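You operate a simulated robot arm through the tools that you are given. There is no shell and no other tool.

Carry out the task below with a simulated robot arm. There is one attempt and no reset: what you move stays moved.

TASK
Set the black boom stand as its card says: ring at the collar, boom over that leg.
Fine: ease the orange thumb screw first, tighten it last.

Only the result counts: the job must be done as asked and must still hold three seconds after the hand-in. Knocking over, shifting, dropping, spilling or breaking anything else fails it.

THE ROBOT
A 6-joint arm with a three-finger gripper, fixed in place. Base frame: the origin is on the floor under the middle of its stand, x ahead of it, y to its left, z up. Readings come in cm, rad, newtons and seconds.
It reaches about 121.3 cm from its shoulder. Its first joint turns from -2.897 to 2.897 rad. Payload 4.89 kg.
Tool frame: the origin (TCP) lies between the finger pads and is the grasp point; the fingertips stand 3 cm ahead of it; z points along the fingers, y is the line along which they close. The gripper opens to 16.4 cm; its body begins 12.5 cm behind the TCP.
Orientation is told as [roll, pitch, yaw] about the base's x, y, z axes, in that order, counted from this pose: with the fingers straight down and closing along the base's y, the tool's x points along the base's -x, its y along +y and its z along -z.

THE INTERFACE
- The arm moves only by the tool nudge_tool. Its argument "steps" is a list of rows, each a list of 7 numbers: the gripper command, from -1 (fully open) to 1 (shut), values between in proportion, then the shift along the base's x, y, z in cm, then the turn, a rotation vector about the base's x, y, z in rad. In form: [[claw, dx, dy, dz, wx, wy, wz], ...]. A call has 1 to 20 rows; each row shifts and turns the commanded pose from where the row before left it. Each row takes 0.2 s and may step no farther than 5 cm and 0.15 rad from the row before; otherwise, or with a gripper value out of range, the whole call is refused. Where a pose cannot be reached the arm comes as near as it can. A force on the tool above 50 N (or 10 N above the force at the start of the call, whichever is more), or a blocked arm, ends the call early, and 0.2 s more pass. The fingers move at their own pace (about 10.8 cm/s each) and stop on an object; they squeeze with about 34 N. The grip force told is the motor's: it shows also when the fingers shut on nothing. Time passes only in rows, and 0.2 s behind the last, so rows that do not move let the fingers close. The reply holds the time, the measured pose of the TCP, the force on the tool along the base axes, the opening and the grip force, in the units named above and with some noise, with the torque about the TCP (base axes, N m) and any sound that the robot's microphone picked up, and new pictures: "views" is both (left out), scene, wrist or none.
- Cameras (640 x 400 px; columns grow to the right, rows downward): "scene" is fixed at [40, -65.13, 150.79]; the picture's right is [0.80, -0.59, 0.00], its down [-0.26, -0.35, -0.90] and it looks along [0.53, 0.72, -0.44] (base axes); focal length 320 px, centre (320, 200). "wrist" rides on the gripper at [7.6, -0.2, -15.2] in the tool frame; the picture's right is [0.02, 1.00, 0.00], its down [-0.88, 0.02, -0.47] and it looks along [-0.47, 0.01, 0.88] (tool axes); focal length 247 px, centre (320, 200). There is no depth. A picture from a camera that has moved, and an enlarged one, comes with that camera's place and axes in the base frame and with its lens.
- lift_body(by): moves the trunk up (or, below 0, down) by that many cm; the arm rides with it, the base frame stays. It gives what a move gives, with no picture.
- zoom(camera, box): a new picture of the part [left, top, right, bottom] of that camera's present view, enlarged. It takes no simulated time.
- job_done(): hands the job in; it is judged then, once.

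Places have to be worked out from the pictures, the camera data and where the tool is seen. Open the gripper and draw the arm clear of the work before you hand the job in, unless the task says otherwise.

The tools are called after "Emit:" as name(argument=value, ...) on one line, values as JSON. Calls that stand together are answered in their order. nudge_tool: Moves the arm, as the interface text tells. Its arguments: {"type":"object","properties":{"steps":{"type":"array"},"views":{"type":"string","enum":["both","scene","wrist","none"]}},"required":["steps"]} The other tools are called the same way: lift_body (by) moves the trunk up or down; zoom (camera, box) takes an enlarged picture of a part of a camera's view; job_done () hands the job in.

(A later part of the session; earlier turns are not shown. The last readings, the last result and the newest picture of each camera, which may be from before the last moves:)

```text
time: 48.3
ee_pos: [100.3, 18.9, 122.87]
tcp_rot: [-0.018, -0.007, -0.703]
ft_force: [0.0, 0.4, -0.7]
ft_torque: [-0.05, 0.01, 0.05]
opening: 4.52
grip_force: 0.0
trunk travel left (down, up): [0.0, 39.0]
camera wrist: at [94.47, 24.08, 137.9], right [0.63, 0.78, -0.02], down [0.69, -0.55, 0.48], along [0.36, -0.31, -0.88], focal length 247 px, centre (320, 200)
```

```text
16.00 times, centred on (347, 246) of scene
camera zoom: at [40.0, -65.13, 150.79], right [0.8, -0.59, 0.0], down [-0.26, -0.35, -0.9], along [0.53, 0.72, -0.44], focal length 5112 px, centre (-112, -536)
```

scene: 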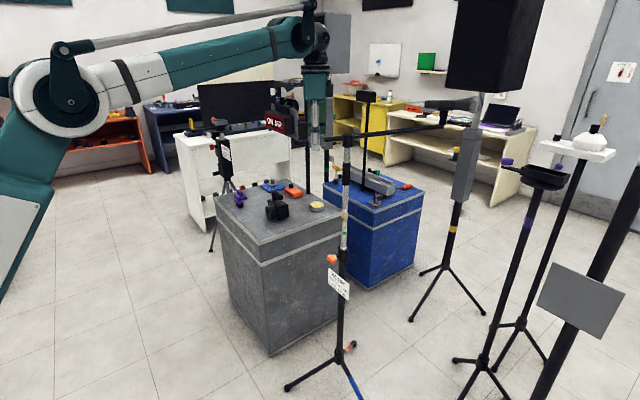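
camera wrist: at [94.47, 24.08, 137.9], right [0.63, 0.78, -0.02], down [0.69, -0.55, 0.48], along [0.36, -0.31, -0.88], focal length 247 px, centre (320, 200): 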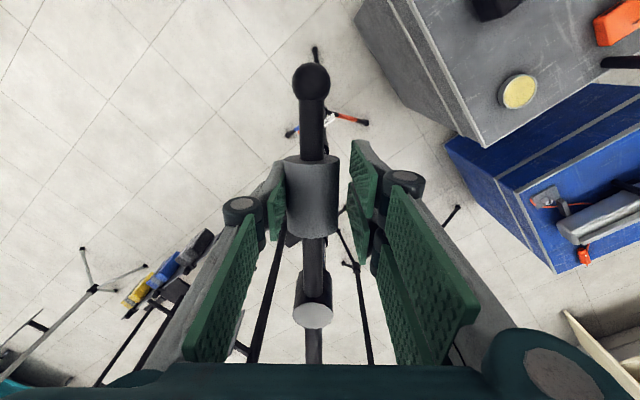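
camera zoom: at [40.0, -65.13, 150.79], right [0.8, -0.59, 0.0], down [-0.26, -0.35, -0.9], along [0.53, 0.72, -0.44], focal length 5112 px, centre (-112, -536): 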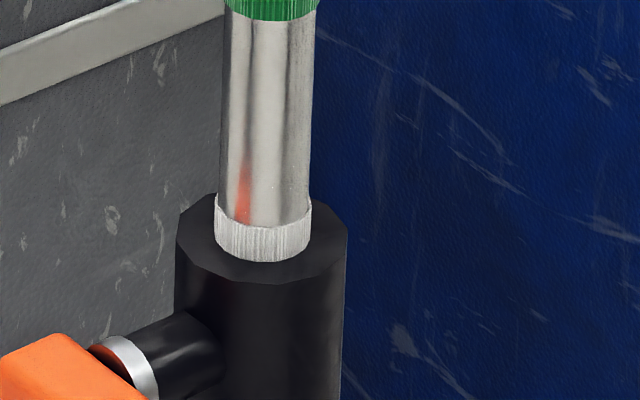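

It swings easily with almost no force, and the ring has not moved. I continue along the arc.

Emit:
nudge_tool(steps=[[0.45, 0.693, 0.722, 0, 0, 0, -0.1], [0.45, 0.76, 0.648, 0, 0, 0, -0.1], [0.45, 0.822, 0.569, 0, 0, 0, -0.1], [0.45, 0.874, 0.485, 0, 0, 0, -0.1], [0.45, 0.919, 0.395, 0, 0, 0, -0.1], [0.45, 0, 0, 0, 0, 0, 0]])

Emit:
zoom(camera="scene", box=[338, 238, 356, 254])

```text
time: 49.7
ee_pos: [104.54, 21.8, 122.67]
tcp_rot: [-0.017, -0.004, -1.205]
ft_force: [-0.6, 0.9, 0.3]
ft_torque: [0.02, 0.0, -0.02]
opening: 4.5
grip_force: 0.0
trunk travel left (down, up): [0.0, 39.0]
camera wrist: at [101.81, 29.21, 137.83], right [0.93, 0.38, -0.02], down [0.34, -0.81, 0.48], along [0.17, -0.45, -0.88], focal length 247 px, centre (320, 200)
```

scene: 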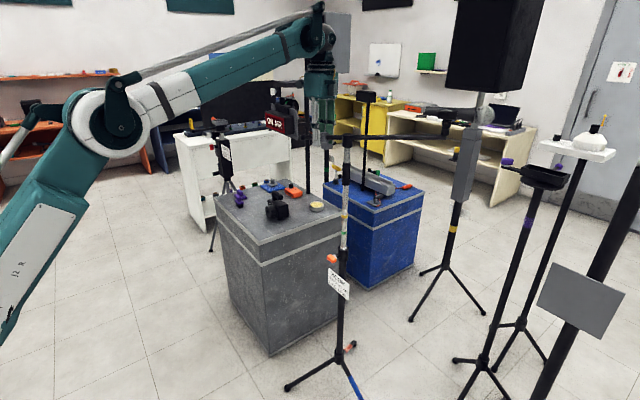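
wrist: 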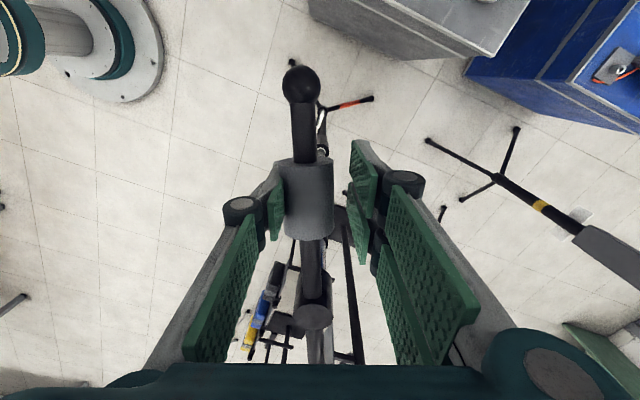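

```text
16.00 times, centred on (347, 246) of scene
camera zoom: at [40.0, -65.13, 150.79], right [0.8, -0.59, 0.0], down [-0.26, -0.35, -0.9], along [0.53, 0.72, -0.44], focal length 5112 px, centre (-112, -536)
```

zoom: 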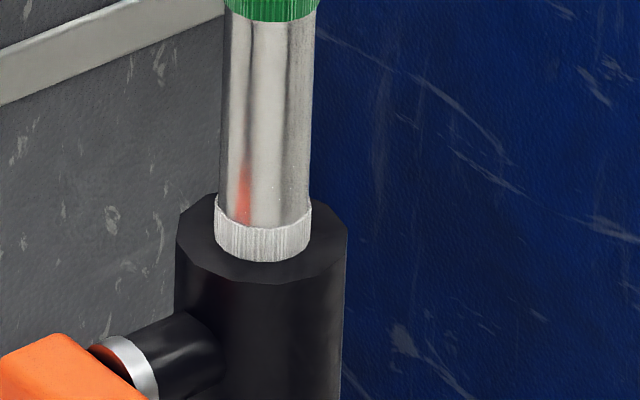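

About two thirds of the way; the boom lags the tool by a few degrees within the slack. I continue the last part of the arc.

Emit:
nudge_tool(steps=[[0.45, 0.953, 0.3, 0, 0, 0, -0.1], [0.45, 0.979, 0.205, 0, 0, 0, -0.1], [0.45, 0.994, 0.105, 0, 0, 0, -0.1], [0.45, 0, 0, 0, 0, 0, 0]])

Emit:
zoom(camera="wrist", box=[220, 40, 420, 380])

Emit:
zoom(camera="scene", box=[310, 80, 490, 200])

```text
time: 50.7
ee_pos: [107.52, 22.65, 122.43]
tcp_rot: [-0.019, -0.005, -1.501]
ft_force: [0.0, -0.3, 0.3]
ft_torque: [0.0, -0.02, -0.02]
opening: 4.52
grip_force: 0.0
trunk travel left (down, up): [0.0, 39.0]
camera wrist: at [107.02, 30.4, 137.74], right [1.0, 0.09, -0.02], down [0.09, -0.87, 0.48], along [0.03, -0.48, -0.88], focal length 247 px, centre (320, 200)
```

scene: 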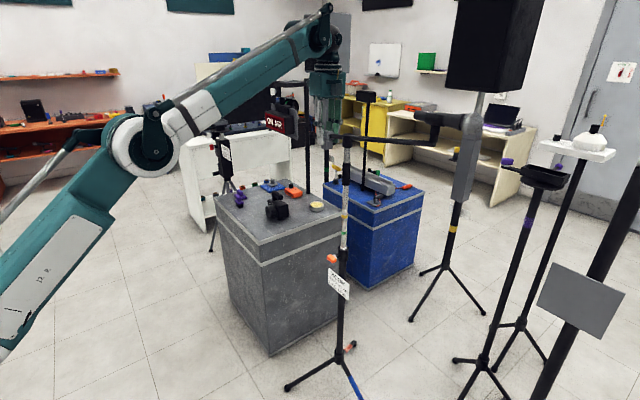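
wrist: 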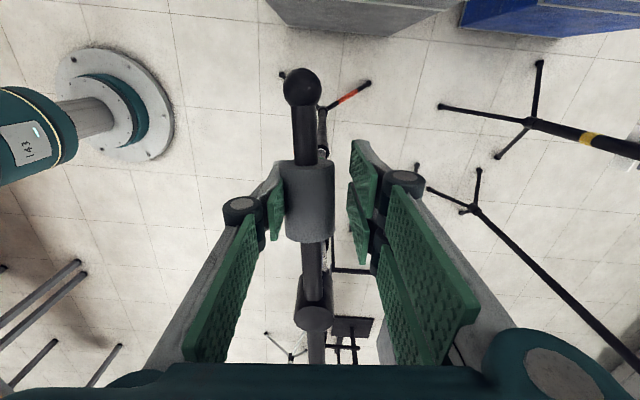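

```text
1.18 times, centred on (320, 210) of wrist
camera zoom: at [107.02, 30.4, 137.74], right [1.0, 0.09, -0.02], down [0.09, -0.87, 0.48], along [0.03, -0.48, -0.88], focal length 291 px, centre (320, 188)
```

zoom: 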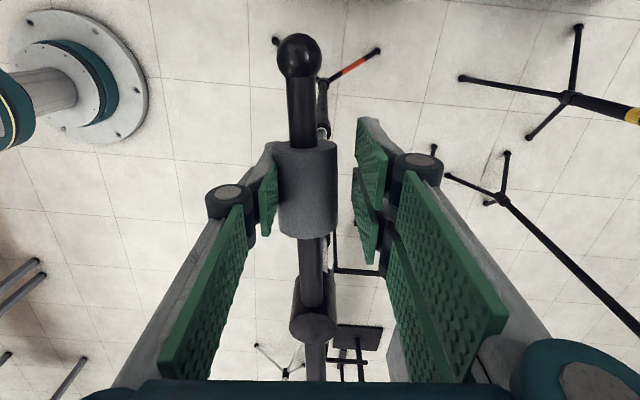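

```text
3.33 times, centred on (400, 140) of scene
camera zoom: at [40.0, -65.13, 150.79], right [0.8, -0.59, 0.0], down [-0.26, -0.35, -0.9], along [0.53, 0.72, -0.44], focal length 1065 px, centre (53, 400)
```

zoom: 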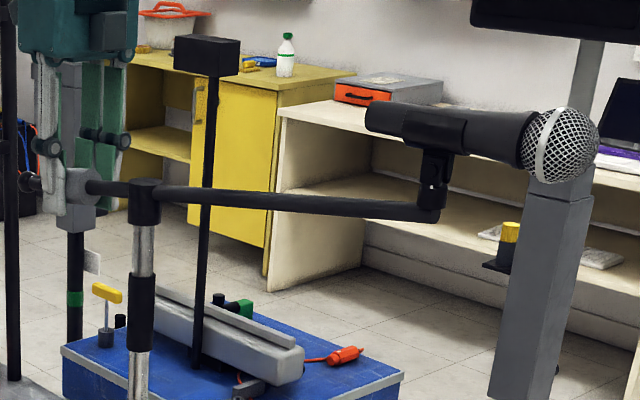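

The boom is now at about −83°; the feet of the other two legs line up along x, so the blue leg lies at −90°. I push another ~6° and measure again.

Emit:
nudge_tool(steps=[[0.45, 0.55, 0.0, 0, 0, 0, -0.05], [0.45, 0.5, -0.02, 0, 0, 0, -0.05], [0.45, 0, 0, 0, 0, 0, 0]])

Emit:
zoom(camera="scene", box=[310, 80, 490, 200])

Emit:
zoom(camera="scene", box=[338, 238, 356, 254])

```text
time: 51.5
ee_pos: [108.6, 22.46, 122.64]
tcp_rot: [-0.017, -0.006, -1.603]
ft_force: [-0.3, -0.5, -0.5]
ft_torque: [0.0, -0.04, 0.01]
opening: 4.52
grip_force: 0.0
trunk travel left (down, up): [0.0, 39.0]
camera wrist: at [108.87, 30.25, 137.79], right [1.0, -0.01, -0.02], down [0.0, -0.88, 0.48], along [-0.02, -0.48, -0.88], focal length 247 px, centre (320, 200)
```

scene: 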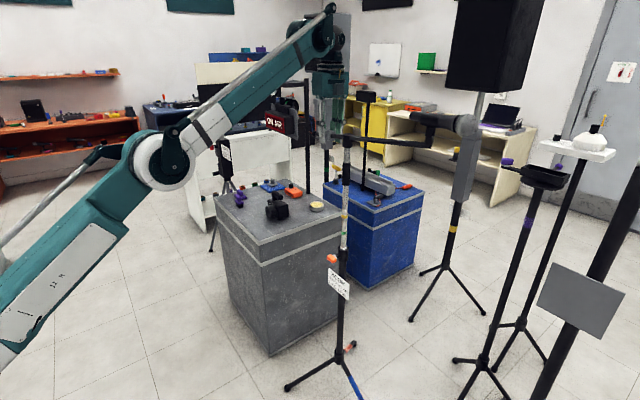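
wrist: 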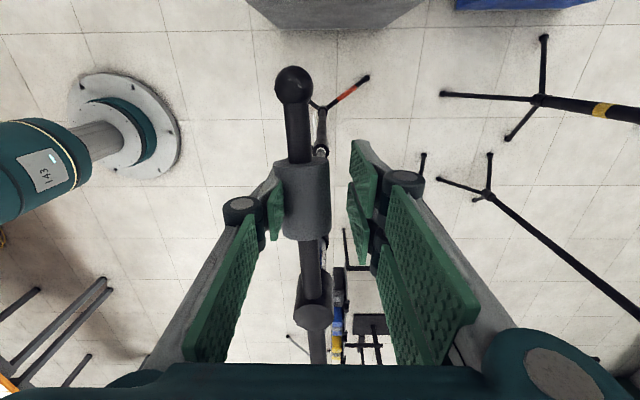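

```text
3.33 times, centred on (400, 140) of scene
camera zoom: at [40.0, -65.13, 150.79], right [0.8, -0.59, 0.0], down [-0.26, -0.35, -0.9], along [0.53, 0.72, -0.44], focal length 1065 px, centre (53, 400)
```

zoom: 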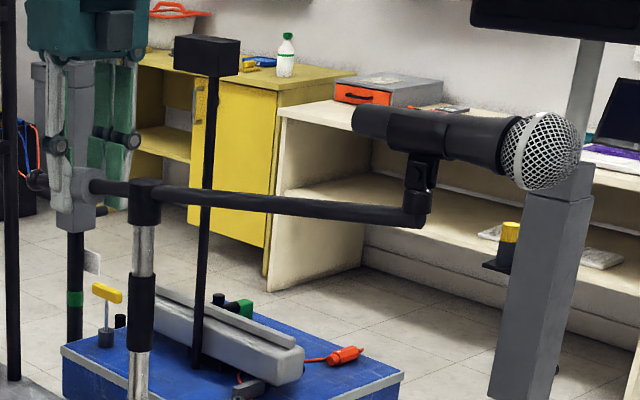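

```text
16.00 times, centred on (347, 246) of scene
camera zoom: at [40.0, -65.13, 150.79], right [0.8, -0.59, 0.0], down [-0.26, -0.35, -0.9], along [0.53, 0.72, -0.44], focal length 5112 px, centre (-112, -536)
```

zoom: 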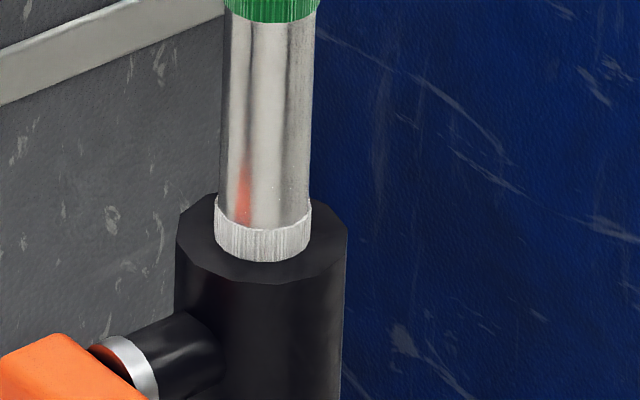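

The boom is now at about −87° and the ring is unchanged. One more small push of about 3°.

Emit:
nudge_tool(steps=[[0.45, 0.3, 0.0, 0, 0, 0, 0], [0.45, 0.22, 0, 0, 0, 0, 0], [0.45, 0, 0, 0, 0, 0, 0]])

Emit:
zoom(camera="wrist", box=[240, 40, 400, 140])

Emit:
zoom(camera="wrist", box=[240, 260, 400, 360])

```text
time: 52.3
ee_pos: [108.78, 22.49, 122.59]
tcp_rot: [-0.018, -0.005, -1.604]
ft_force: [0.4, 0.2, -0.3]
ft_torque: [-0.03, 0.0, 0.0]
opening: 4.48
grip_force: 0.1
trunk travel left (down, up): [0.0, 39.0]
camera wrist: at [109.07, 30.23, 137.83], right [1.0, -0.01, -0.02], down [0.0, -0.88, 0.48], along [-0.02, -0.48, -0.88], focal length 247 px, centre (320, 200)
```

scene: 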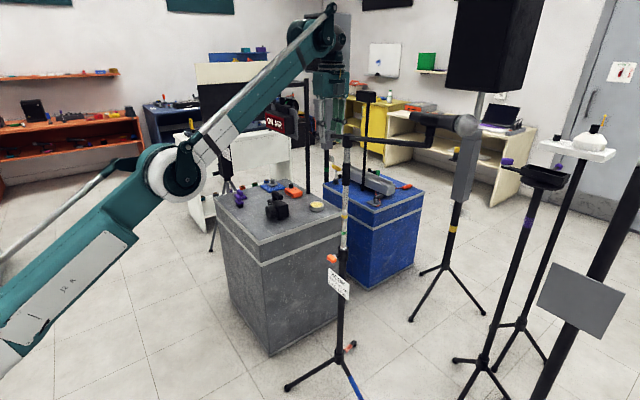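
wrist: 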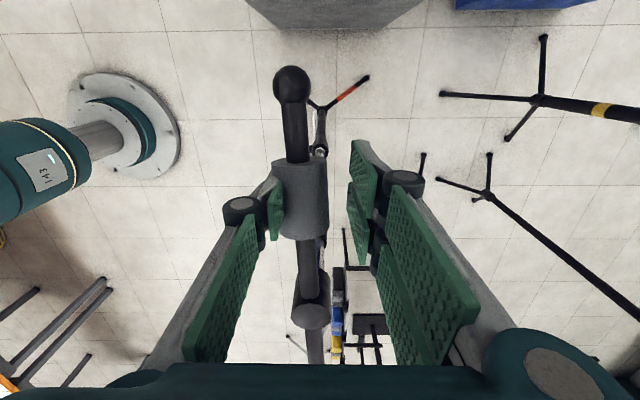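

```text
4.00 times, centred on (320, 90) of wrist
camera zoom: at [109.07, 30.23, 137.83], right [1.0, -0.01, -0.02], down [0.0, -0.88, 0.48], along [-0.02, -0.48, -0.88], focal length 988 px, centre (320, 640)
```

zoom: 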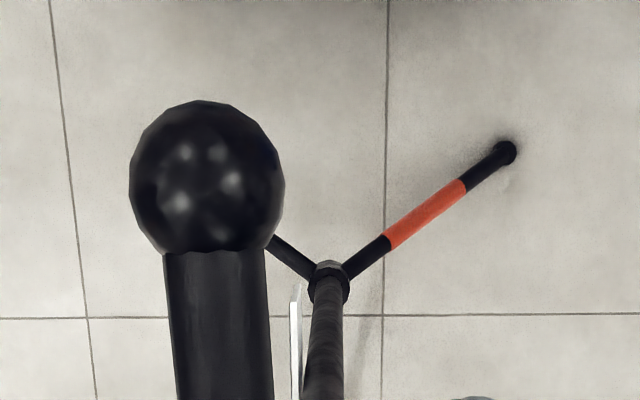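

```text
4.00 times, centred on (320, 310) of wrist
camera zoom: at [109.07, 30.23, 137.83], right [1.0, -0.01, -0.02], down [0.0, -0.88, 0.48], along [-0.02, -0.48, -0.88], focal length 988 px, centre (320, -240)
```

zoom: 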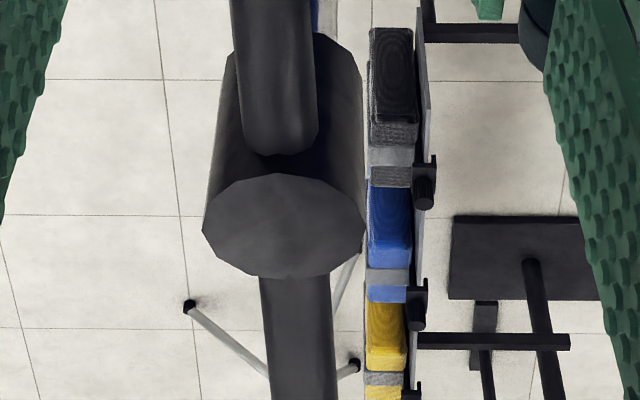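

The arm moved only about 0.2 of the 0.5 cm asked. I wait a couple of rows to see if it settles.

Emit:
nudge_tool(steps=[[0.45, 0, 0, 0, 0, 0, 0], [0.45, 0, 0, 0, 0, 0, 0]], views="wrist")

```text
time: 52.9
ee_pos: [108.84, 22.54, 122.75]
tcp_rot: [-0.019, -0.005, -1.602]
ft_force: [-0.2, 0.1, -0.3]
ft_torque: [-0.03, 0.0, 0.02]
opening: 4.5
grip_force: 0.0
trunk travel left (down, up): [0.0, 39.0]
camera wrist: at [109.06, 30.23, 137.84], right [1.0, -0.01, -0.02], down [0.0, -0.88, 0.48], along [-0.02, -0.48, -0.88], focal length 247 px, centre (320, 200)
```

wrist: 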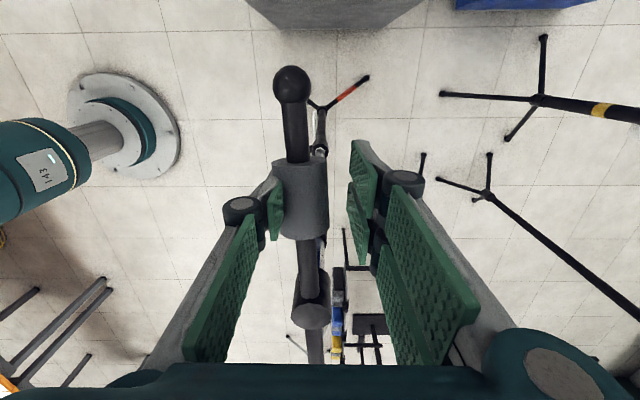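

It has settled at x≈108.8, so I command another 0.35 cm.

Emit:
nudge_tool(steps=[[0.45, 0.2, 0, 0, 0, 0, 0], [0.45, 0.2, 0, 0, 0, 0, 0], [0.45, 0, 0, 0, 0, 0, 0]], views="wrist")

Emit:
zoom(camera="wrist", box=[240, 40, 400, 140])

Emit:
zoom(camera="wrist", box=[240, 260, 400, 360])

```text
time: 53.7
ee_pos: [108.97, 22.38, 122.6]
tcp_rot: [-0.018, -0.005, -1.603]
ft_force: [0.0, -0.3, -0.1]
ft_torque: [-0.03, 0.01, 0.01]
opening: 4.51
grip_force: 0.1
out of reach, approached as far as the arm can: row 1
trunk travel left (down, up): [0.0, 39.0]
camera wrist: at [109.14, 30.2, 137.75], right [1.0, -0.01, -0.02], down [0.0, -0.88, 0.48], along [-0.02, -0.48, -0.88], focal length 247 px, centre (320, 200)
```

wrist: 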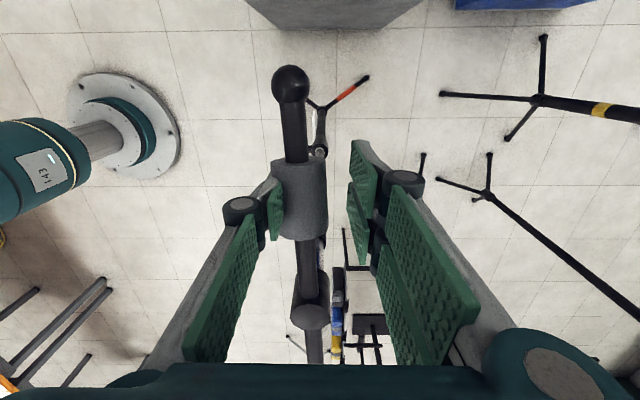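

```text
4.00 times, centred on (320, 90) of wrist
camera zoom: at [109.14, 30.2, 137.75], right [1.0, -0.01, -0.02], down [0.0, -0.88, 0.48], along [-0.02, -0.48, -0.88], focal length 988 px, centre (320, 640)
```

zoom: 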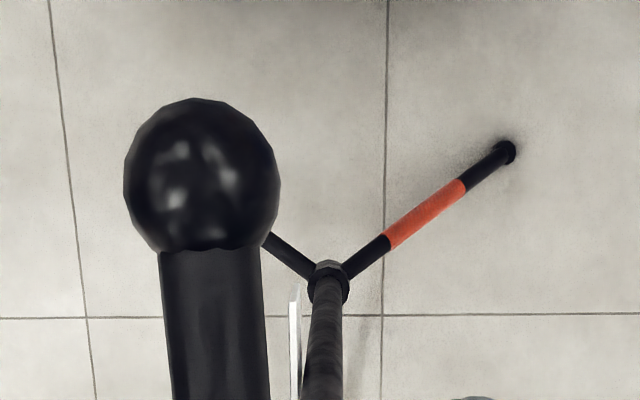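

```text
4.00 times, centred on (320, 310) of wrist
camera zoom: at [109.14, 30.2, 137.75], right [1.0, -0.01, -0.02], down [0.0, -0.88, 0.48], along [-0.02, -0.48, -0.88], focal length 988 px, centre (320, -240)
```

zoom: 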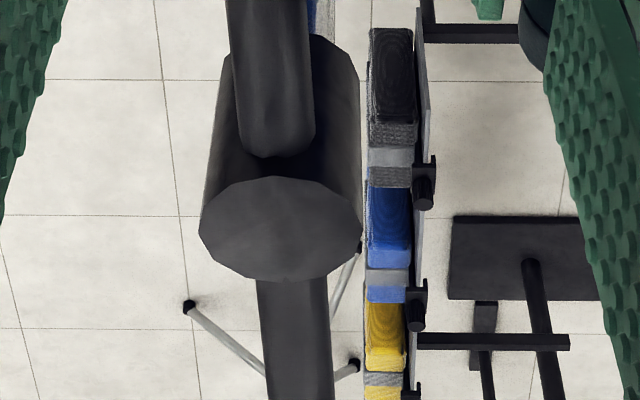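

The arm is at its reach limit in x here, so I look closely at how the fingers sit on the counterweight before deciding how to finish the last degrees.

Emit:
zoom(camera="scene", box=[300, 80, 380, 170])

Emit:
zoom(camera="wrist", box=[220, 130, 420, 260])

```text
4.44 times, centred on (340, 125) of scene
camera zoom: at [40.0, -65.13, 150.79], right [0.8, -0.59, 0.0], down [-0.26, -0.35, -0.9], along [0.53, 0.72, -0.44], focal length 1420 px, centre (231, 533)
```

zoom: 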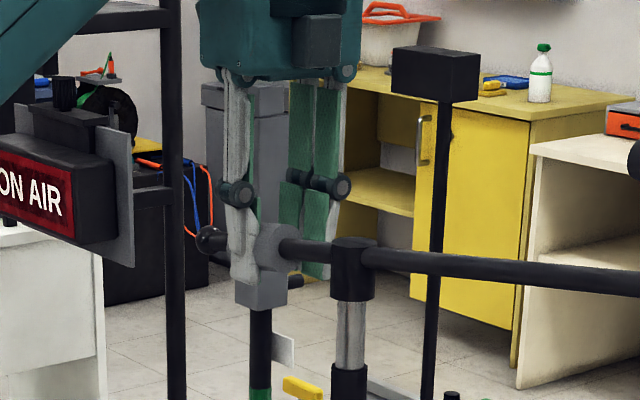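

```text
3.08 times, centred on (320, 195) of wrist
camera zoom: at [109.14, 30.2, 137.75], right [1.0, -0.01, -0.02], down [0.0, -0.88, 0.48], along [-0.02, -0.48, -0.88], focal length 760 px, centre (320, 215)
```

zoom: 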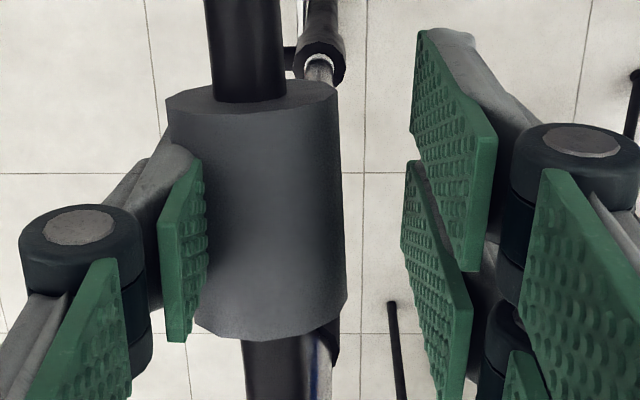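

The left finger is touching the counterweight with slack on the right, so closing the fingers slightly will push the boom the last few degrees without needing more reach. I close from 4.5 to about 3.9 cm.

Emit:
nudge_tool(steps=[[0.5, 0, 0, 0, 0, 0, 0], [0.53, 0, 0, 0, 0, 0, 0], [0.53, 0, 0, 0, 0, 0, 0]], views="wrist")

Emit:
zoom(camera="wrist", box=[240, 40, 400, 140])

Emit:
zoom(camera="wrist", box=[240, 260, 400, 360])

```text
time: 54.5
ee_pos: [108.84, 22.45, 122.65]
tcp_rot: [-0.016, -0.004, -1.6]
ft_force: [-1.0, 0.3, -0.4]
ft_torque: [-0.01, 0.0, -0.02]
opening: 3.86
grip_force: 0.1
trunk travel left (down, up): [0.0, 39.0]
camera wrist: at [109.13, 30.2, 137.76], right [1.0, -0.01, -0.02], down [0.0, -0.88, 0.48], along [-0.02, -0.48, -0.88], focal length 247 px, centre (320, 200)
```

wrist: 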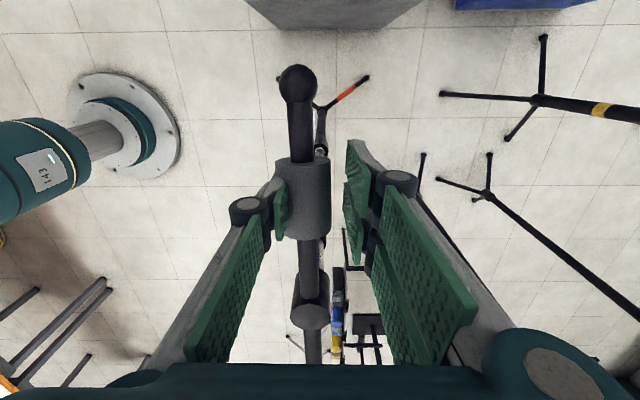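

```text
4.00 times, centred on (320, 90) of wrist
camera zoom: at [109.13, 30.2, 137.76], right [1.0, -0.01, -0.02], down [0.0, -0.88, 0.48], along [-0.02, -0.48, -0.88], focal length 988 px, centre (320, 640)
```

zoom: 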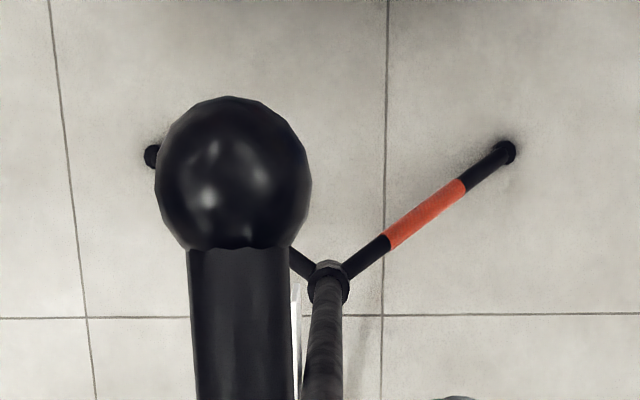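

```text
4.00 times, centred on (320, 310) of wrist
camera zoom: at [109.13, 30.2, 137.76], right [1.0, -0.01, -0.02], down [0.0, -0.88, 0.48], along [-0.02, -0.48, -0.88], focal length 988 px, centre (320, -240)
```

zoom: 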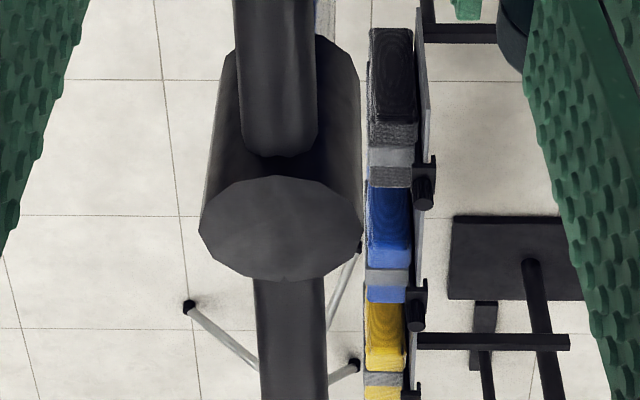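

The boom is now at about −88.8° against the blue leg's −89.8°. One tiny further close brings it on line.

Emit:
nudge_tool(steps=[[0.555, 0, 0, 0, 0, 0, 0], [0.555, 0, 0, 0, 0, 0, 0]], views="wrist")

Emit:
zoom(camera="wrist", box=[240, 40, 400, 140])

Emit:
zoom(camera="scene", box=[338, 238, 356, 254])

```text
time: 55.1
ee_pos: [108.88, 22.39, 122.65]
tcp_rot: [-0.017, -0.005, -1.602]
ft_force: [0.4, -0.1, 0.9]
ft_torque: [-0.01, 0.02, -0.02]
opening: 3.65
grip_force: 0.0
trunk travel left (down, up): [0.0, 39.0]
camera wrist: at [109.13, 30.19, 137.76], right [1.0, -0.01, -0.02], down [0.0, -0.88, 0.48], along [-0.02, -0.48, -0.88], focal length 247 px, centre (320, 200)
```

wrist: 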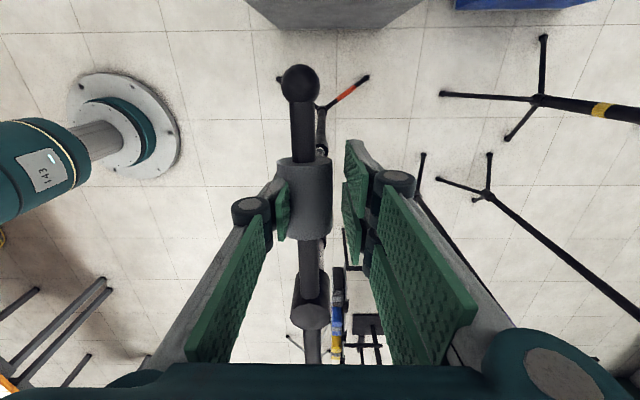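

```text
4.00 times, centred on (320, 90) of wrist
camera zoom: at [109.13, 30.19, 137.76], right [1.0, -0.01, -0.02], down [0.0, -0.88, 0.48], along [-0.02, -0.48, -0.88], focal length 988 px, centre (320, 640)
```

zoom: 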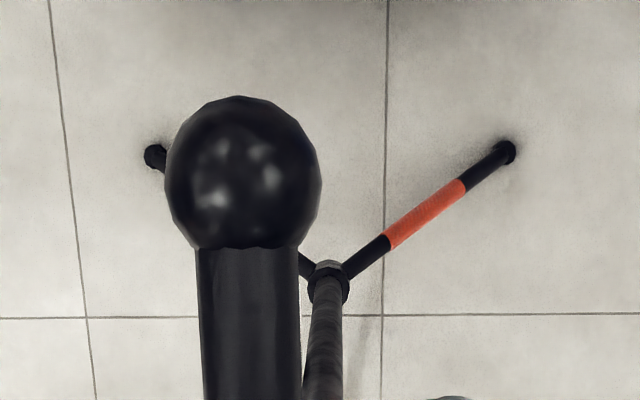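

```text
16.00 times, centred on (347, 246) of scene
camera zoom: at [40.0, -65.13, 150.79], right [0.8, -0.59, 0.0], down [-0.26, -0.35, -0.9], along [0.53, 0.72, -0.44], focal length 5112 px, centre (-112, -536)
```

zoom: 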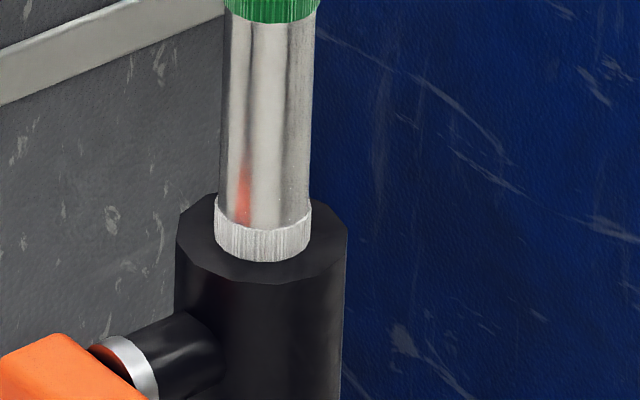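

The boom now reads about −89.4°, right over the blue leg, and the ring is unchanged. I open the fingers symmetrically, then raise with the trunk so the tool leaves straight upward.

Emit:
nudge_tool(steps=[[0.3, 0, 0, 0, 0, 0, 0], [0.0, 0, 0, 0, 0, 0, 0], [0.0, 0, 0, 0, 0, 0, 0]], views="wrist")

Emit:
lift_body(by=11)

```text
time: 55.9
ee_pos: [108.83, 22.38, 122.57]
tcp_rot: [-0.018, -0.006, -1.601]
ft_force: [-0.2, -0.1, -0.3]
ft_torque: [-0.03, -0.02, 0.01]
opening: 8.17
grip_force: 0.0
trunk travel left (down, up): [0.0, 39.0]
camera wrist: at [109.13, 30.2, 137.76], right [1.0, -0.01, -0.02], down [0.0, -0.88, 0.48], along [-0.02, -0.48, -0.88], focal length 247 px, centre (320, 200)
```

wrist: 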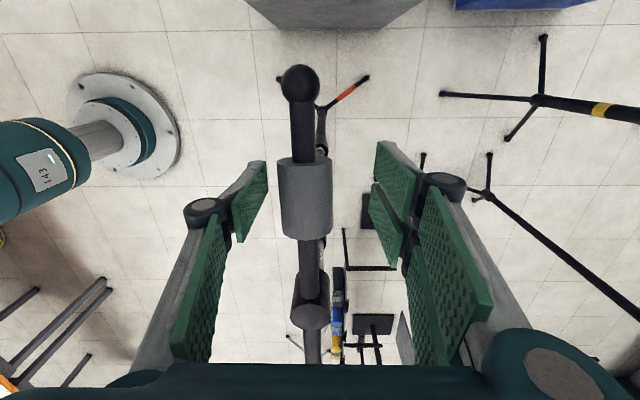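

```text
time: 57.3
ee_pos: [108.96, 22.54, 133.63]
tcp_rot: [-0.017, -0.005, -1.603]
ft_force: [0.3, 0.2, -0.2]
ft_torque: [0.02, 0.03, 0.05]
opening: 8.16
grip_force: 0.0
trunk travel left (down, up): [-11.0, 28.0]
```

I'm clear above the boom. I swing back toward the robot side over the top while unwinding the yaw, and look at the boom from above.

Emit:
nudge_tool(steps=[[0.0, -2.6, -2.0, 0, 0, 0, 0.1457], [0.0, -2.6, -2.0, 0, 0, 0, 0.1457], [0.0, -2.6, -2.0, 0, 0, 0, 0.1457], [0.0, -2.6, -2.0, 0, 0, 0, 0.1457], [0.0, -2.6, -2.0, 0, 0, 0, 0.1457], [0.0, -2.6, -2.0, 0, 0, 0, 0.1457], [0.0, -2.6, -2.0, 0, 0, 0, 0.1457], [0.0, -2.6, -2.0, 0, 0, 0, 0.1457], [0.0, -2.6, -2.0, 0, 0, 0, 0.1457], [0.0, -2.6, -2.0, 0, 0, 0, 0.1457], [0.0, -2.6, -2.0, 0, 0, 0, 0.1457]])

```text
time: 59.7
ee_pos: [80.15, 0.55, 133.48]
tcp_rot: [-0.017, -0.006, 0.004]
ft_force: [1.3, 1.5, -0.8]
ft_torque: [-0.09, 0.2, 0.02]
opening: 8.22
grip_force: 0.0
trunk travel left (down, up): [-11.0, 28.0]
camera wrist: at [72.4, 0.69, 148.63], right [-0.02, 1.0, -0.02], down [0.88, 0.03, 0.48], along [0.48, 0.0, -0.88], focal length 247 px, centre (320, 200)
```

scene: 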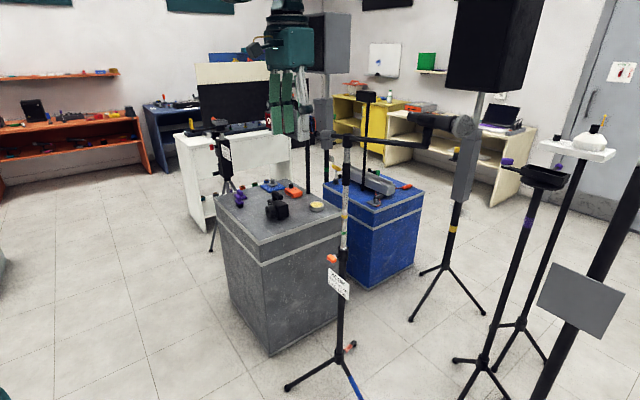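
wrist: 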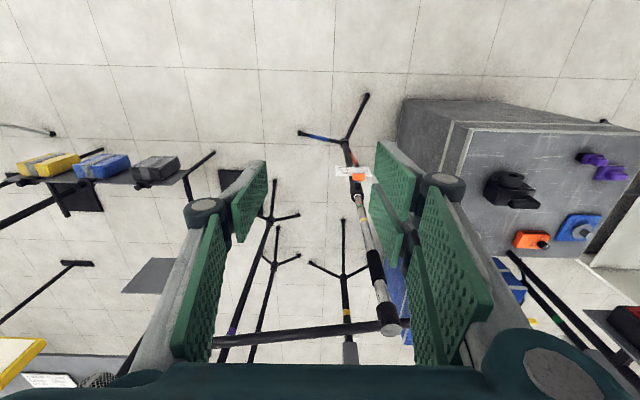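

The boom now runs along −y, over the blue leg. I lower the trunk again and bring the tool back to level to go and tighten the screw.

Emit:
lift_body(by=-11)

Emit:
nudge_tool(steps=[[-0.1, 0.9, 0, -1.7, 0, -0.1425, 0], [-0.1, 0.9, 0, -1.7, 0, -0.1425, 0], [-0.1, 0.9, 0, -1.7, 0, -0.1425, 0], [-0.1, 0.9, 0, -1.7, 0, -0.1425, 0], [-0.1, 0.9, 0, -1.7, 0, -0.1425, 0], [-0.1, 0.9, 0, -1.7, 0, -0.1425, 0], [-0.1, 0.9, 0, -1.7, 0, -0.1425, 0], [-0.1, 0.9, 0, -1.7, 0, -0.1425, 0], [-0.1, 0.9, 0, -1.7, 0, -0.1425, 0], [-0.1, 0.9, 0, -1.7, 0, -0.1425, 0], [-0.1, 0.9, 0, -1.7, 0, -0.1425, 0]])

```text
time: 61.1
ee_pos: [80.07, 0.54, 122.58]
tcp_rot: [-0.018, -0.003, 0.0]
ft_force: [0.3, -0.1, -0.1]
ft_torque: [0.01, 0.0, -0.02]
opening: 8.2
grip_force: 0.1
trunk travel left (down, up): [0.0, 39.0]
```

```text
time: 63.5
ee_pos: [89.71, 0.48, 104.28]
tcp_rot: [0.192, -1.538, -0.213]
ft_force: [0.3, -0.6, 0.5]
ft_torque: [-0.03, 0.03, 0.04]
opening: 9.02
grip_force: 0.1
out of reach, approached as far as the arm can: row 11
trunk travel left (down, up): [0.0, 39.0]
camera wrist: at [74.12, 0.66, 97.03], right [0.02, 1.0, -0.02], down [-0.44, 0.02, 0.9], along [0.9, -0.01, 0.44], focal length 247 px, centre (320, 200)
```

scene: 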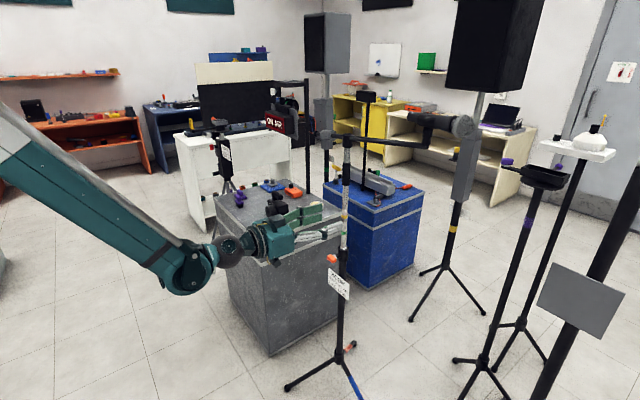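
wrist: 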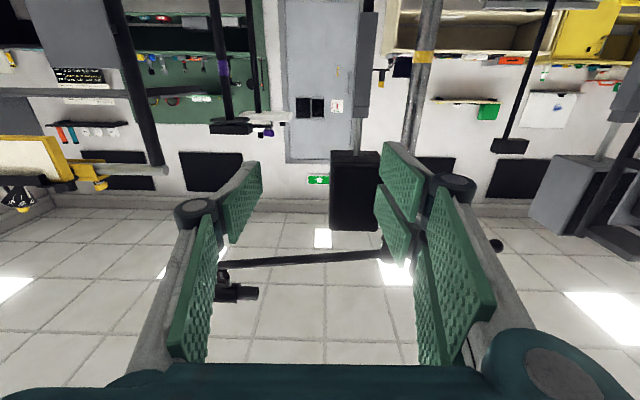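

The tool is nearly level; I trim the last 0.03 rad and move to just in front of the knob along the reachable line.

Emit:
nudge_tool(steps=[[-0.1, 2.0, 2.0, -2.5, 0, -0.03, 0.02], [-0.1, 2.0, 2.0, -3.0, 0, 0, 0], [-0.1, 1.2, 1.9, -3.4, 0, 0, 0], [-0.1, 0.8, 1.9, -3.6, 0, 0, 0], [-0.1, 0.5, 1.9, -4.0, 0, 0, 0], [-0.1, 0.5, 1.7, -4.0, 0, 0, 0]])

```text
time: 64.9
ee_pos: [96.04, 10.29, 85.06]
tcp_rot: [-3.135, -1.542, 3.136]
ft_force: [-1.2, 0.2, 1.7]
ft_torque: [0.04, 0.21, 0.15]
opening: 9.01
grip_force: 0.0
out of reach, approached as far as the arm can: row 1
trunk travel left (down, up): [0.0, 39.0]
camera wrist: at [80.98, 10.22, 76.92], right [0.0, 1.0, -0.02], down [-0.5, 0.02, 0.87], along [0.87, 0.01, 0.5], focal length 247 px, centre (320, 200)
```

scene: 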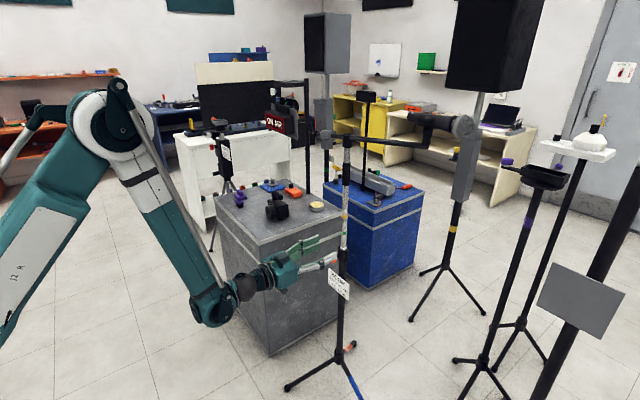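
wrist: 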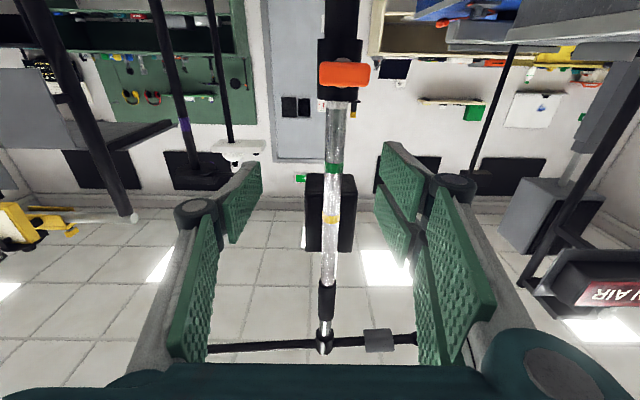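

The view shows the tube, rings and boom square across. I correct the 0.03 rad tilt, centre on y≈11.95 and move in around the knob with the fingers 9 cm apart.

Emit:
nudge_tool(steps=[[-0.1, 0.7, 1.64, -1.4, 0, 0.029, 0], [-0.1, 1.15, 0, -1.4, 0, 0, 0], [-0.1, 1.15, 0, -1.4, 0, 0, 0], [-0.1, 1.15, 0, -1.4, 0, 0, 0], [-0.1, 1.1, 0, -1.4, 0, 0, 0], [-0.1, 0, 0, 0, 0, 0, 0]], views="wrist")

```text
time: 66.3
ee_pos: [101.36, 12.28, 77.91]
tcp_rot: [2.924, -1.572, -2.92]
ft_force: [-0.8, 0.6, 0.4]
ft_torque: [0.05, 0.08, 0.0]
opening: 9.03
grip_force: 0.1
trunk travel left (down, up): [0.0, 39.0]
camera wrist: at [86.11, 12.18, 70.2], right [0.0, 1.0, -0.02], down [-0.47, 0.02, 0.88], along [0.88, 0.01, 0.47], focal length 247 px, centre (320, 200)
```

wrist: 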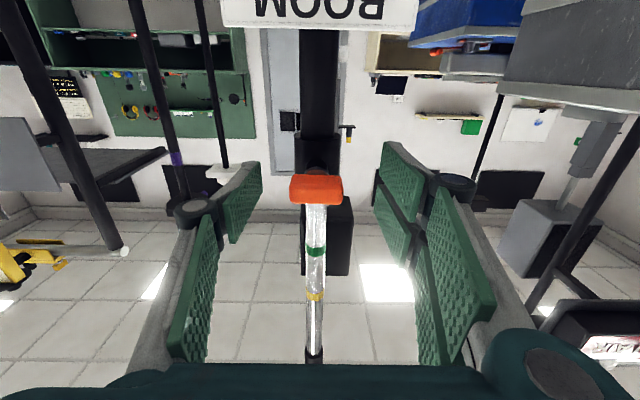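

The knob centre is at y≈11.97. I shift −0.3 in y and roll the open fingers −1.557 rad around it so they close across the horizontal paddle.

Emit:
nudge_tool(steps=[[-0.1, 0, -0.3, 0.08, 0, 0, 0], [-0.1, 0, 0, 0, -0.1416, 0, 0], [-0.1, 0, 0, 0, -0.1416, 0, 0], [-0.1, 0, 0, 0, -0.1416, 0, 0], [-0.1, 0, 0, 0, -0.1416, 0, 0], [-0.1, 0, 0, 0, -0.1416, 0, 0], [-0.1, 0, 0, 0, -0.1416, 0, 0], [-0.1, 0, 0, 0, -0.1416, 0, 0], [-0.1, 0, 0, 0, -0.1416, 0, 0], [-0.1, 0, 0, 0, -0.1416, 0, 0], [-0.1, 0, 0, 0, -0.1416, 0, 0], [-0.1, 0, 0, 0, -0.1416, 0, 0], [-0.1, 0, 0, 0, 0, 0, 0]], views="wrist")

Emit:
zoom(camera="wrist", box=[240, 110, 400, 260])

Emit:
zoom(camera="scene", box=[310, 230, 360, 280])

```text
time: 69.1
ee_pos: [101.29, 12.08, 77.89]
tcp_rot: [-1.568, -0.011, 1.573]
ft_force: [0.1, -0.3, -0.4]
ft_torque: [0.03, -0.01, 0.0]
opening: 9.05
grip_force: 0.1
trunk travel left (down, up): [0.0, 39.0]
camera wrist: at [86.01, 4.42, 78.04], right [0.0, -0.01, -1.0], down [-0.47, 0.88, -0.01], along [0.88, 0.47, -0.01], focal length 247 px, centre (320, 200)
```

wrist: 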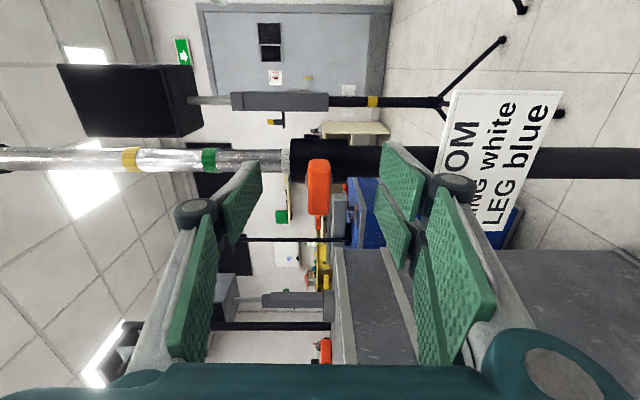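

```text
2.67 times, centred on (320, 185) of wrist
camera zoom: at [86.01, 4.42, 78.04], right [0.0, -0.01, -1.0], down [-0.47, 0.88, -0.01], along [0.88, 0.47, -0.01], focal length 659 px, centre (320, 240)
```

zoom: 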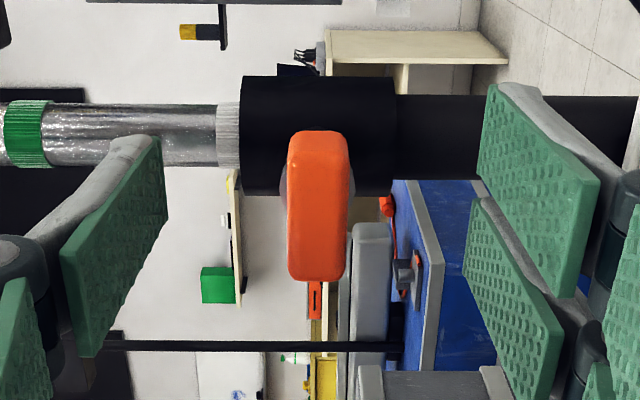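

```text
8.00 times, centred on (335, 255) of scene
camera zoom: at [40.0, -65.13, 150.79], right [0.8, -0.59, 0.0], down [-0.26, -0.35, -0.9], along [0.53, 0.72, -0.44], focal length 2556 px, centre (200, -240)
```

zoom: 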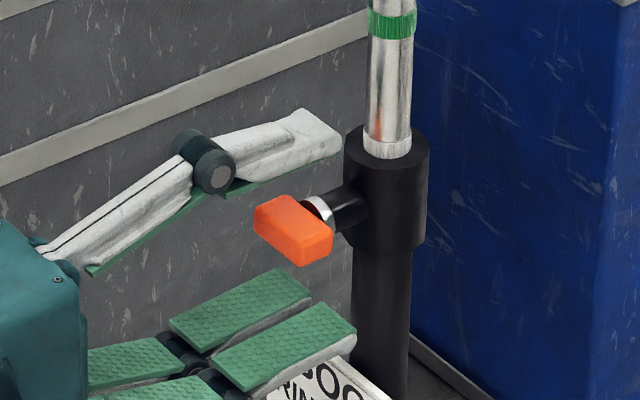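

The paddle lies flat between the fingers and the ring is still seated at the collar rim. I fine-centre on the knob axis (11.95, 78.0) and close on it.

Emit:
nudge_tool(steps=[[0.3, 0.15, -0.08, 0.1, 0, 0, 0], [0.7, 0, 0, 0, 0, 0, 0], [0.7, 0, 0, 0, 0, 0, 0], [0.7, 0, 0, 0, 0, 0, 0]], views="wrist")

Emit:
zoom(camera="wrist", box=[240, 110, 400, 260])

```text
time: 70.1
ee_pos: [101.4, 11.93, 78.06]
tcp_rot: [-1.569, -0.014, 1.571]
ft_force: [-0.2, 0.1, 0.1]
ft_torque: [0.01, 0.0, -0.02]
opening: 2.48
grip_force: 0.1
trunk travel left (down, up): [0.0, 39.0]
camera wrist: at [86.09, 4.31, 78.08], right [0.0, -0.01, -1.0], down [-0.47, 0.88, -0.01], along [0.88, 0.47, -0.01], focal length 247 px, centre (320, 200)
```

wrist: 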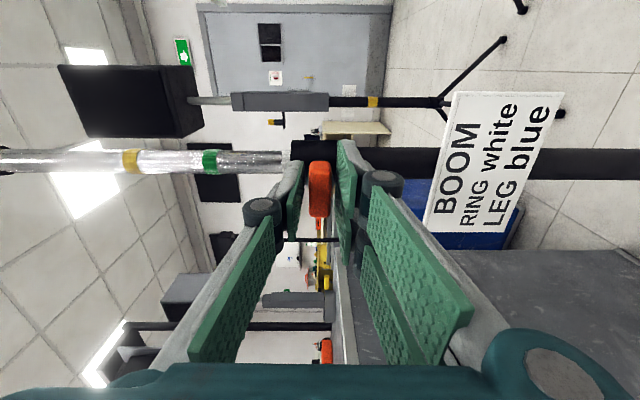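

```text
2.67 times, centred on (320, 185) of wrist
camera zoom: at [86.09, 4.31, 78.08], right [0.0, -0.01, -1.0], down [-0.47, 0.88, -0.01], along [0.88, 0.47, -0.01], focal length 659 px, centre (320, 240)
```

zoom: 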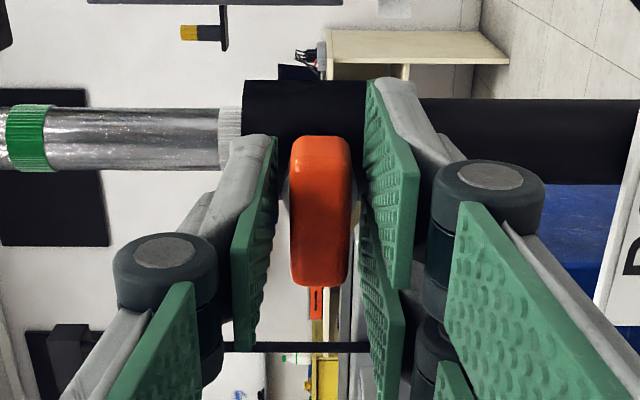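

Centred well. I close fully on the knob.

Emit:
nudge_tool(steps=[[0.85, 0, 0, 0, 0, 0, 0], [1, 0, 0, 0, 0, 0, 0], [1, 0, 0, 0, 0, 0, 0]], views="none")

Emit:
zoom(camera="scene", box=[338, 238, 356, 254])

```text
time: 70.9
ee_pos: [101.43, 11.89, 77.98]
tcp_rot: [-1.566, -0.015, 1.573]
ft_force: [0.6, 0.5, -0.4]
ft_torque: [0.05, 0.01, 0.02]
opening: 1.55
grip_force: 44.8
trunk travel left (down, up): [0.0, 39.0]
```

```text
16.00 times, centred on (347, 246) of scene
camera zoom: at [40.0, -65.13, 150.79], right [0.8, -0.59, 0.0], down [-0.26, -0.35, -0.9], along [0.53, 0.72, -0.44], focal length 5112 px, centre (-112, -536)
```

zoom: 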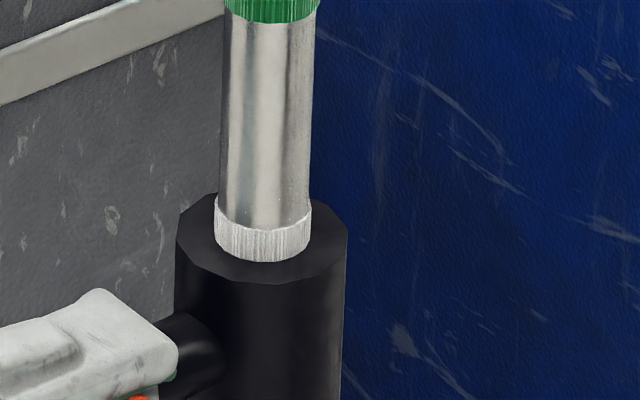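

Firm on the knob with almost no side load. I tighten clockwise (+x rotation) in small steps.

Emit:
nudge_tool(steps=[[1, 0, 0, 0, 0.1, 0, 0], [1, 0, 0, 0, 0.1, 0, 0], [1, 0, 0, 0, 0.1, 0, 0], [1, 0, 0, 0, 0.1, 0, 0], [1, 0, 0, 0, 0, 0, 0]], views="none")

Emit:
zoom(camera="scene", box=[310, 225, 370, 285])

```text
time: 72.3
ee_pos: [101.52, 11.97, 78.01]
tcp_rot: [-1.568, -0.415, 1.572]
ft_force: [-1.3, -1.3, -23.1]
ft_torque: [-0.04, 0.44, 0.29]
opening: 1.54
grip_force: 45.4
trunk travel left (down, up): [0.0, 39.0]
stopped in row 5: the force on the tool passed its limit at 50 N (the readings are from after the stop); the commanded pose is now the measured one
```

```text
6.67 times, centred on (340, 255) of scene
camera zoom: at [40.0, -65.13, 150.79], right [0.8, -0.59, 0.0], down [-0.26, -0.35, -0.9], along [0.53, 0.72, -0.44], focal length 2130 px, centre (187, -167)
```

zoom: 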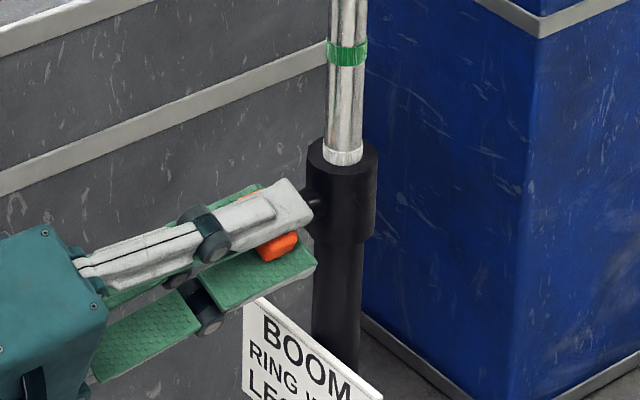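

The load built up in −z (tool slightly too high relative to the axis). I ease down 0.05 cm and continue in shorter bursts.

Emit:
nudge_tool(steps=[[1, 0, 0, -0.05, 0, 0, 0], [1, 0, 0, 0, 0, 0, 0]], views="none")

```text
time: 72.9
ee_pos: [101.54, 11.96, 77.89]
tcp_rot: [-1.567, -0.416, 1.572]
ft_force: [12.1, 4.4, -13.5]
ft_torque: [0.0, 0.49, -0.33]
opening: 1.54
grip_force: 45.1
trunk travel left (down, up): [0.0, 39.0]
```

The load has dropped. I continue turning with small downward compensation.

Emit:
nudge_tool(steps=[[1, 0, 0, -0.02, 0.1, 0, 0], [1, 0, 0, -0.02, 0.1, 0, 0], [1, 0, 0, -0.01, 0.1, 0, 0]], views="none")

```text
time: 73.7
ee_pos: [101.51, 11.96, 78.02]
tcp_rot: [-1.568, -0.716, 1.571]
ft_force: [29.0, 4.2, 6.1]
ft_torque: [0.01, -0.35, 0.26]
opening: 1.56
grip_force: 45.2
trunk travel left (down, up): [0.0, 39.0]
```

The screw is drawing in (+29 N along x), so I follow it forward a little and keep turning.

Emit:
nudge_tool(steps=[[1, 0.06, 0, 0, 0, 0, 0], [1, 0.01, 0, 0, 0.1, 0, 0], [1, 0.01, 0, 0, 0.1, 0, 0], [1, 0.01, 0, 0, 0.1, 0, 0]], views="none")

Emit:
zoom(camera="scene", box=[310, 225, 370, 285])

```text
time: 74.7
ee_pos: [101.59, 11.9, 77.98]
tcp_rot: [-1.571, -1.016, 1.576]
ft_force: [-14.2, 12.5, -16.1]
ft_torque: [-0.02, 0.15, 0.51]
opening: 1.55
grip_force: 45.1
trunk travel left (down, up): [0.0, 39.0]
```

```text
6.67 times, centred on (340, 255) of scene
camera zoom: at [40.0, -65.13, 150.79], right [0.8, -0.59, 0.0], down [-0.26, -0.35, -0.9], along [0.53, 0.72, -0.44], focal length 2130 px, centre (187, -167)
```

zoom: 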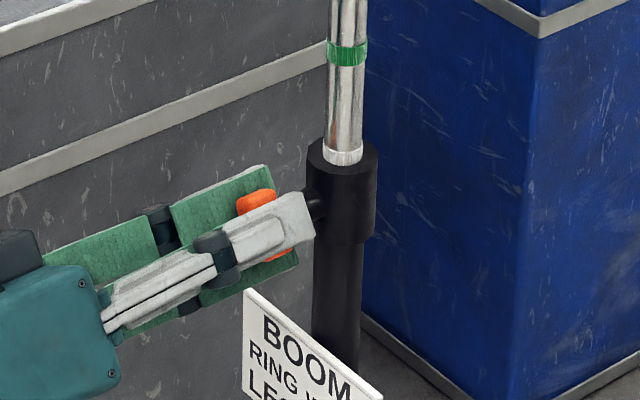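

About 1.0 rad tightened, ring and tube unmoved. I continue with small load corrections.

Emit:
nudge_tool(steps=[[1, -0.02, 0.02, -0.03, 0.08, 0, 0], [1, 0, 0.01, 0, 0.1, 0, 0], [1, 0, 0, 0, 0.1, 0, 0]], views="none")

```text
time: 75.5
ee_pos: [101.53, 12.07, 77.96]
tcp_rot: [-1.573, -1.296, 1.577]
ft_force: [-27.9, 8.6, -17.4]
ft_torque: [-0.03, 0.75, 0.16]
opening: 1.54
grip_force: 44.9
trunk travel left (down, up): [0.0, 39.0]
```

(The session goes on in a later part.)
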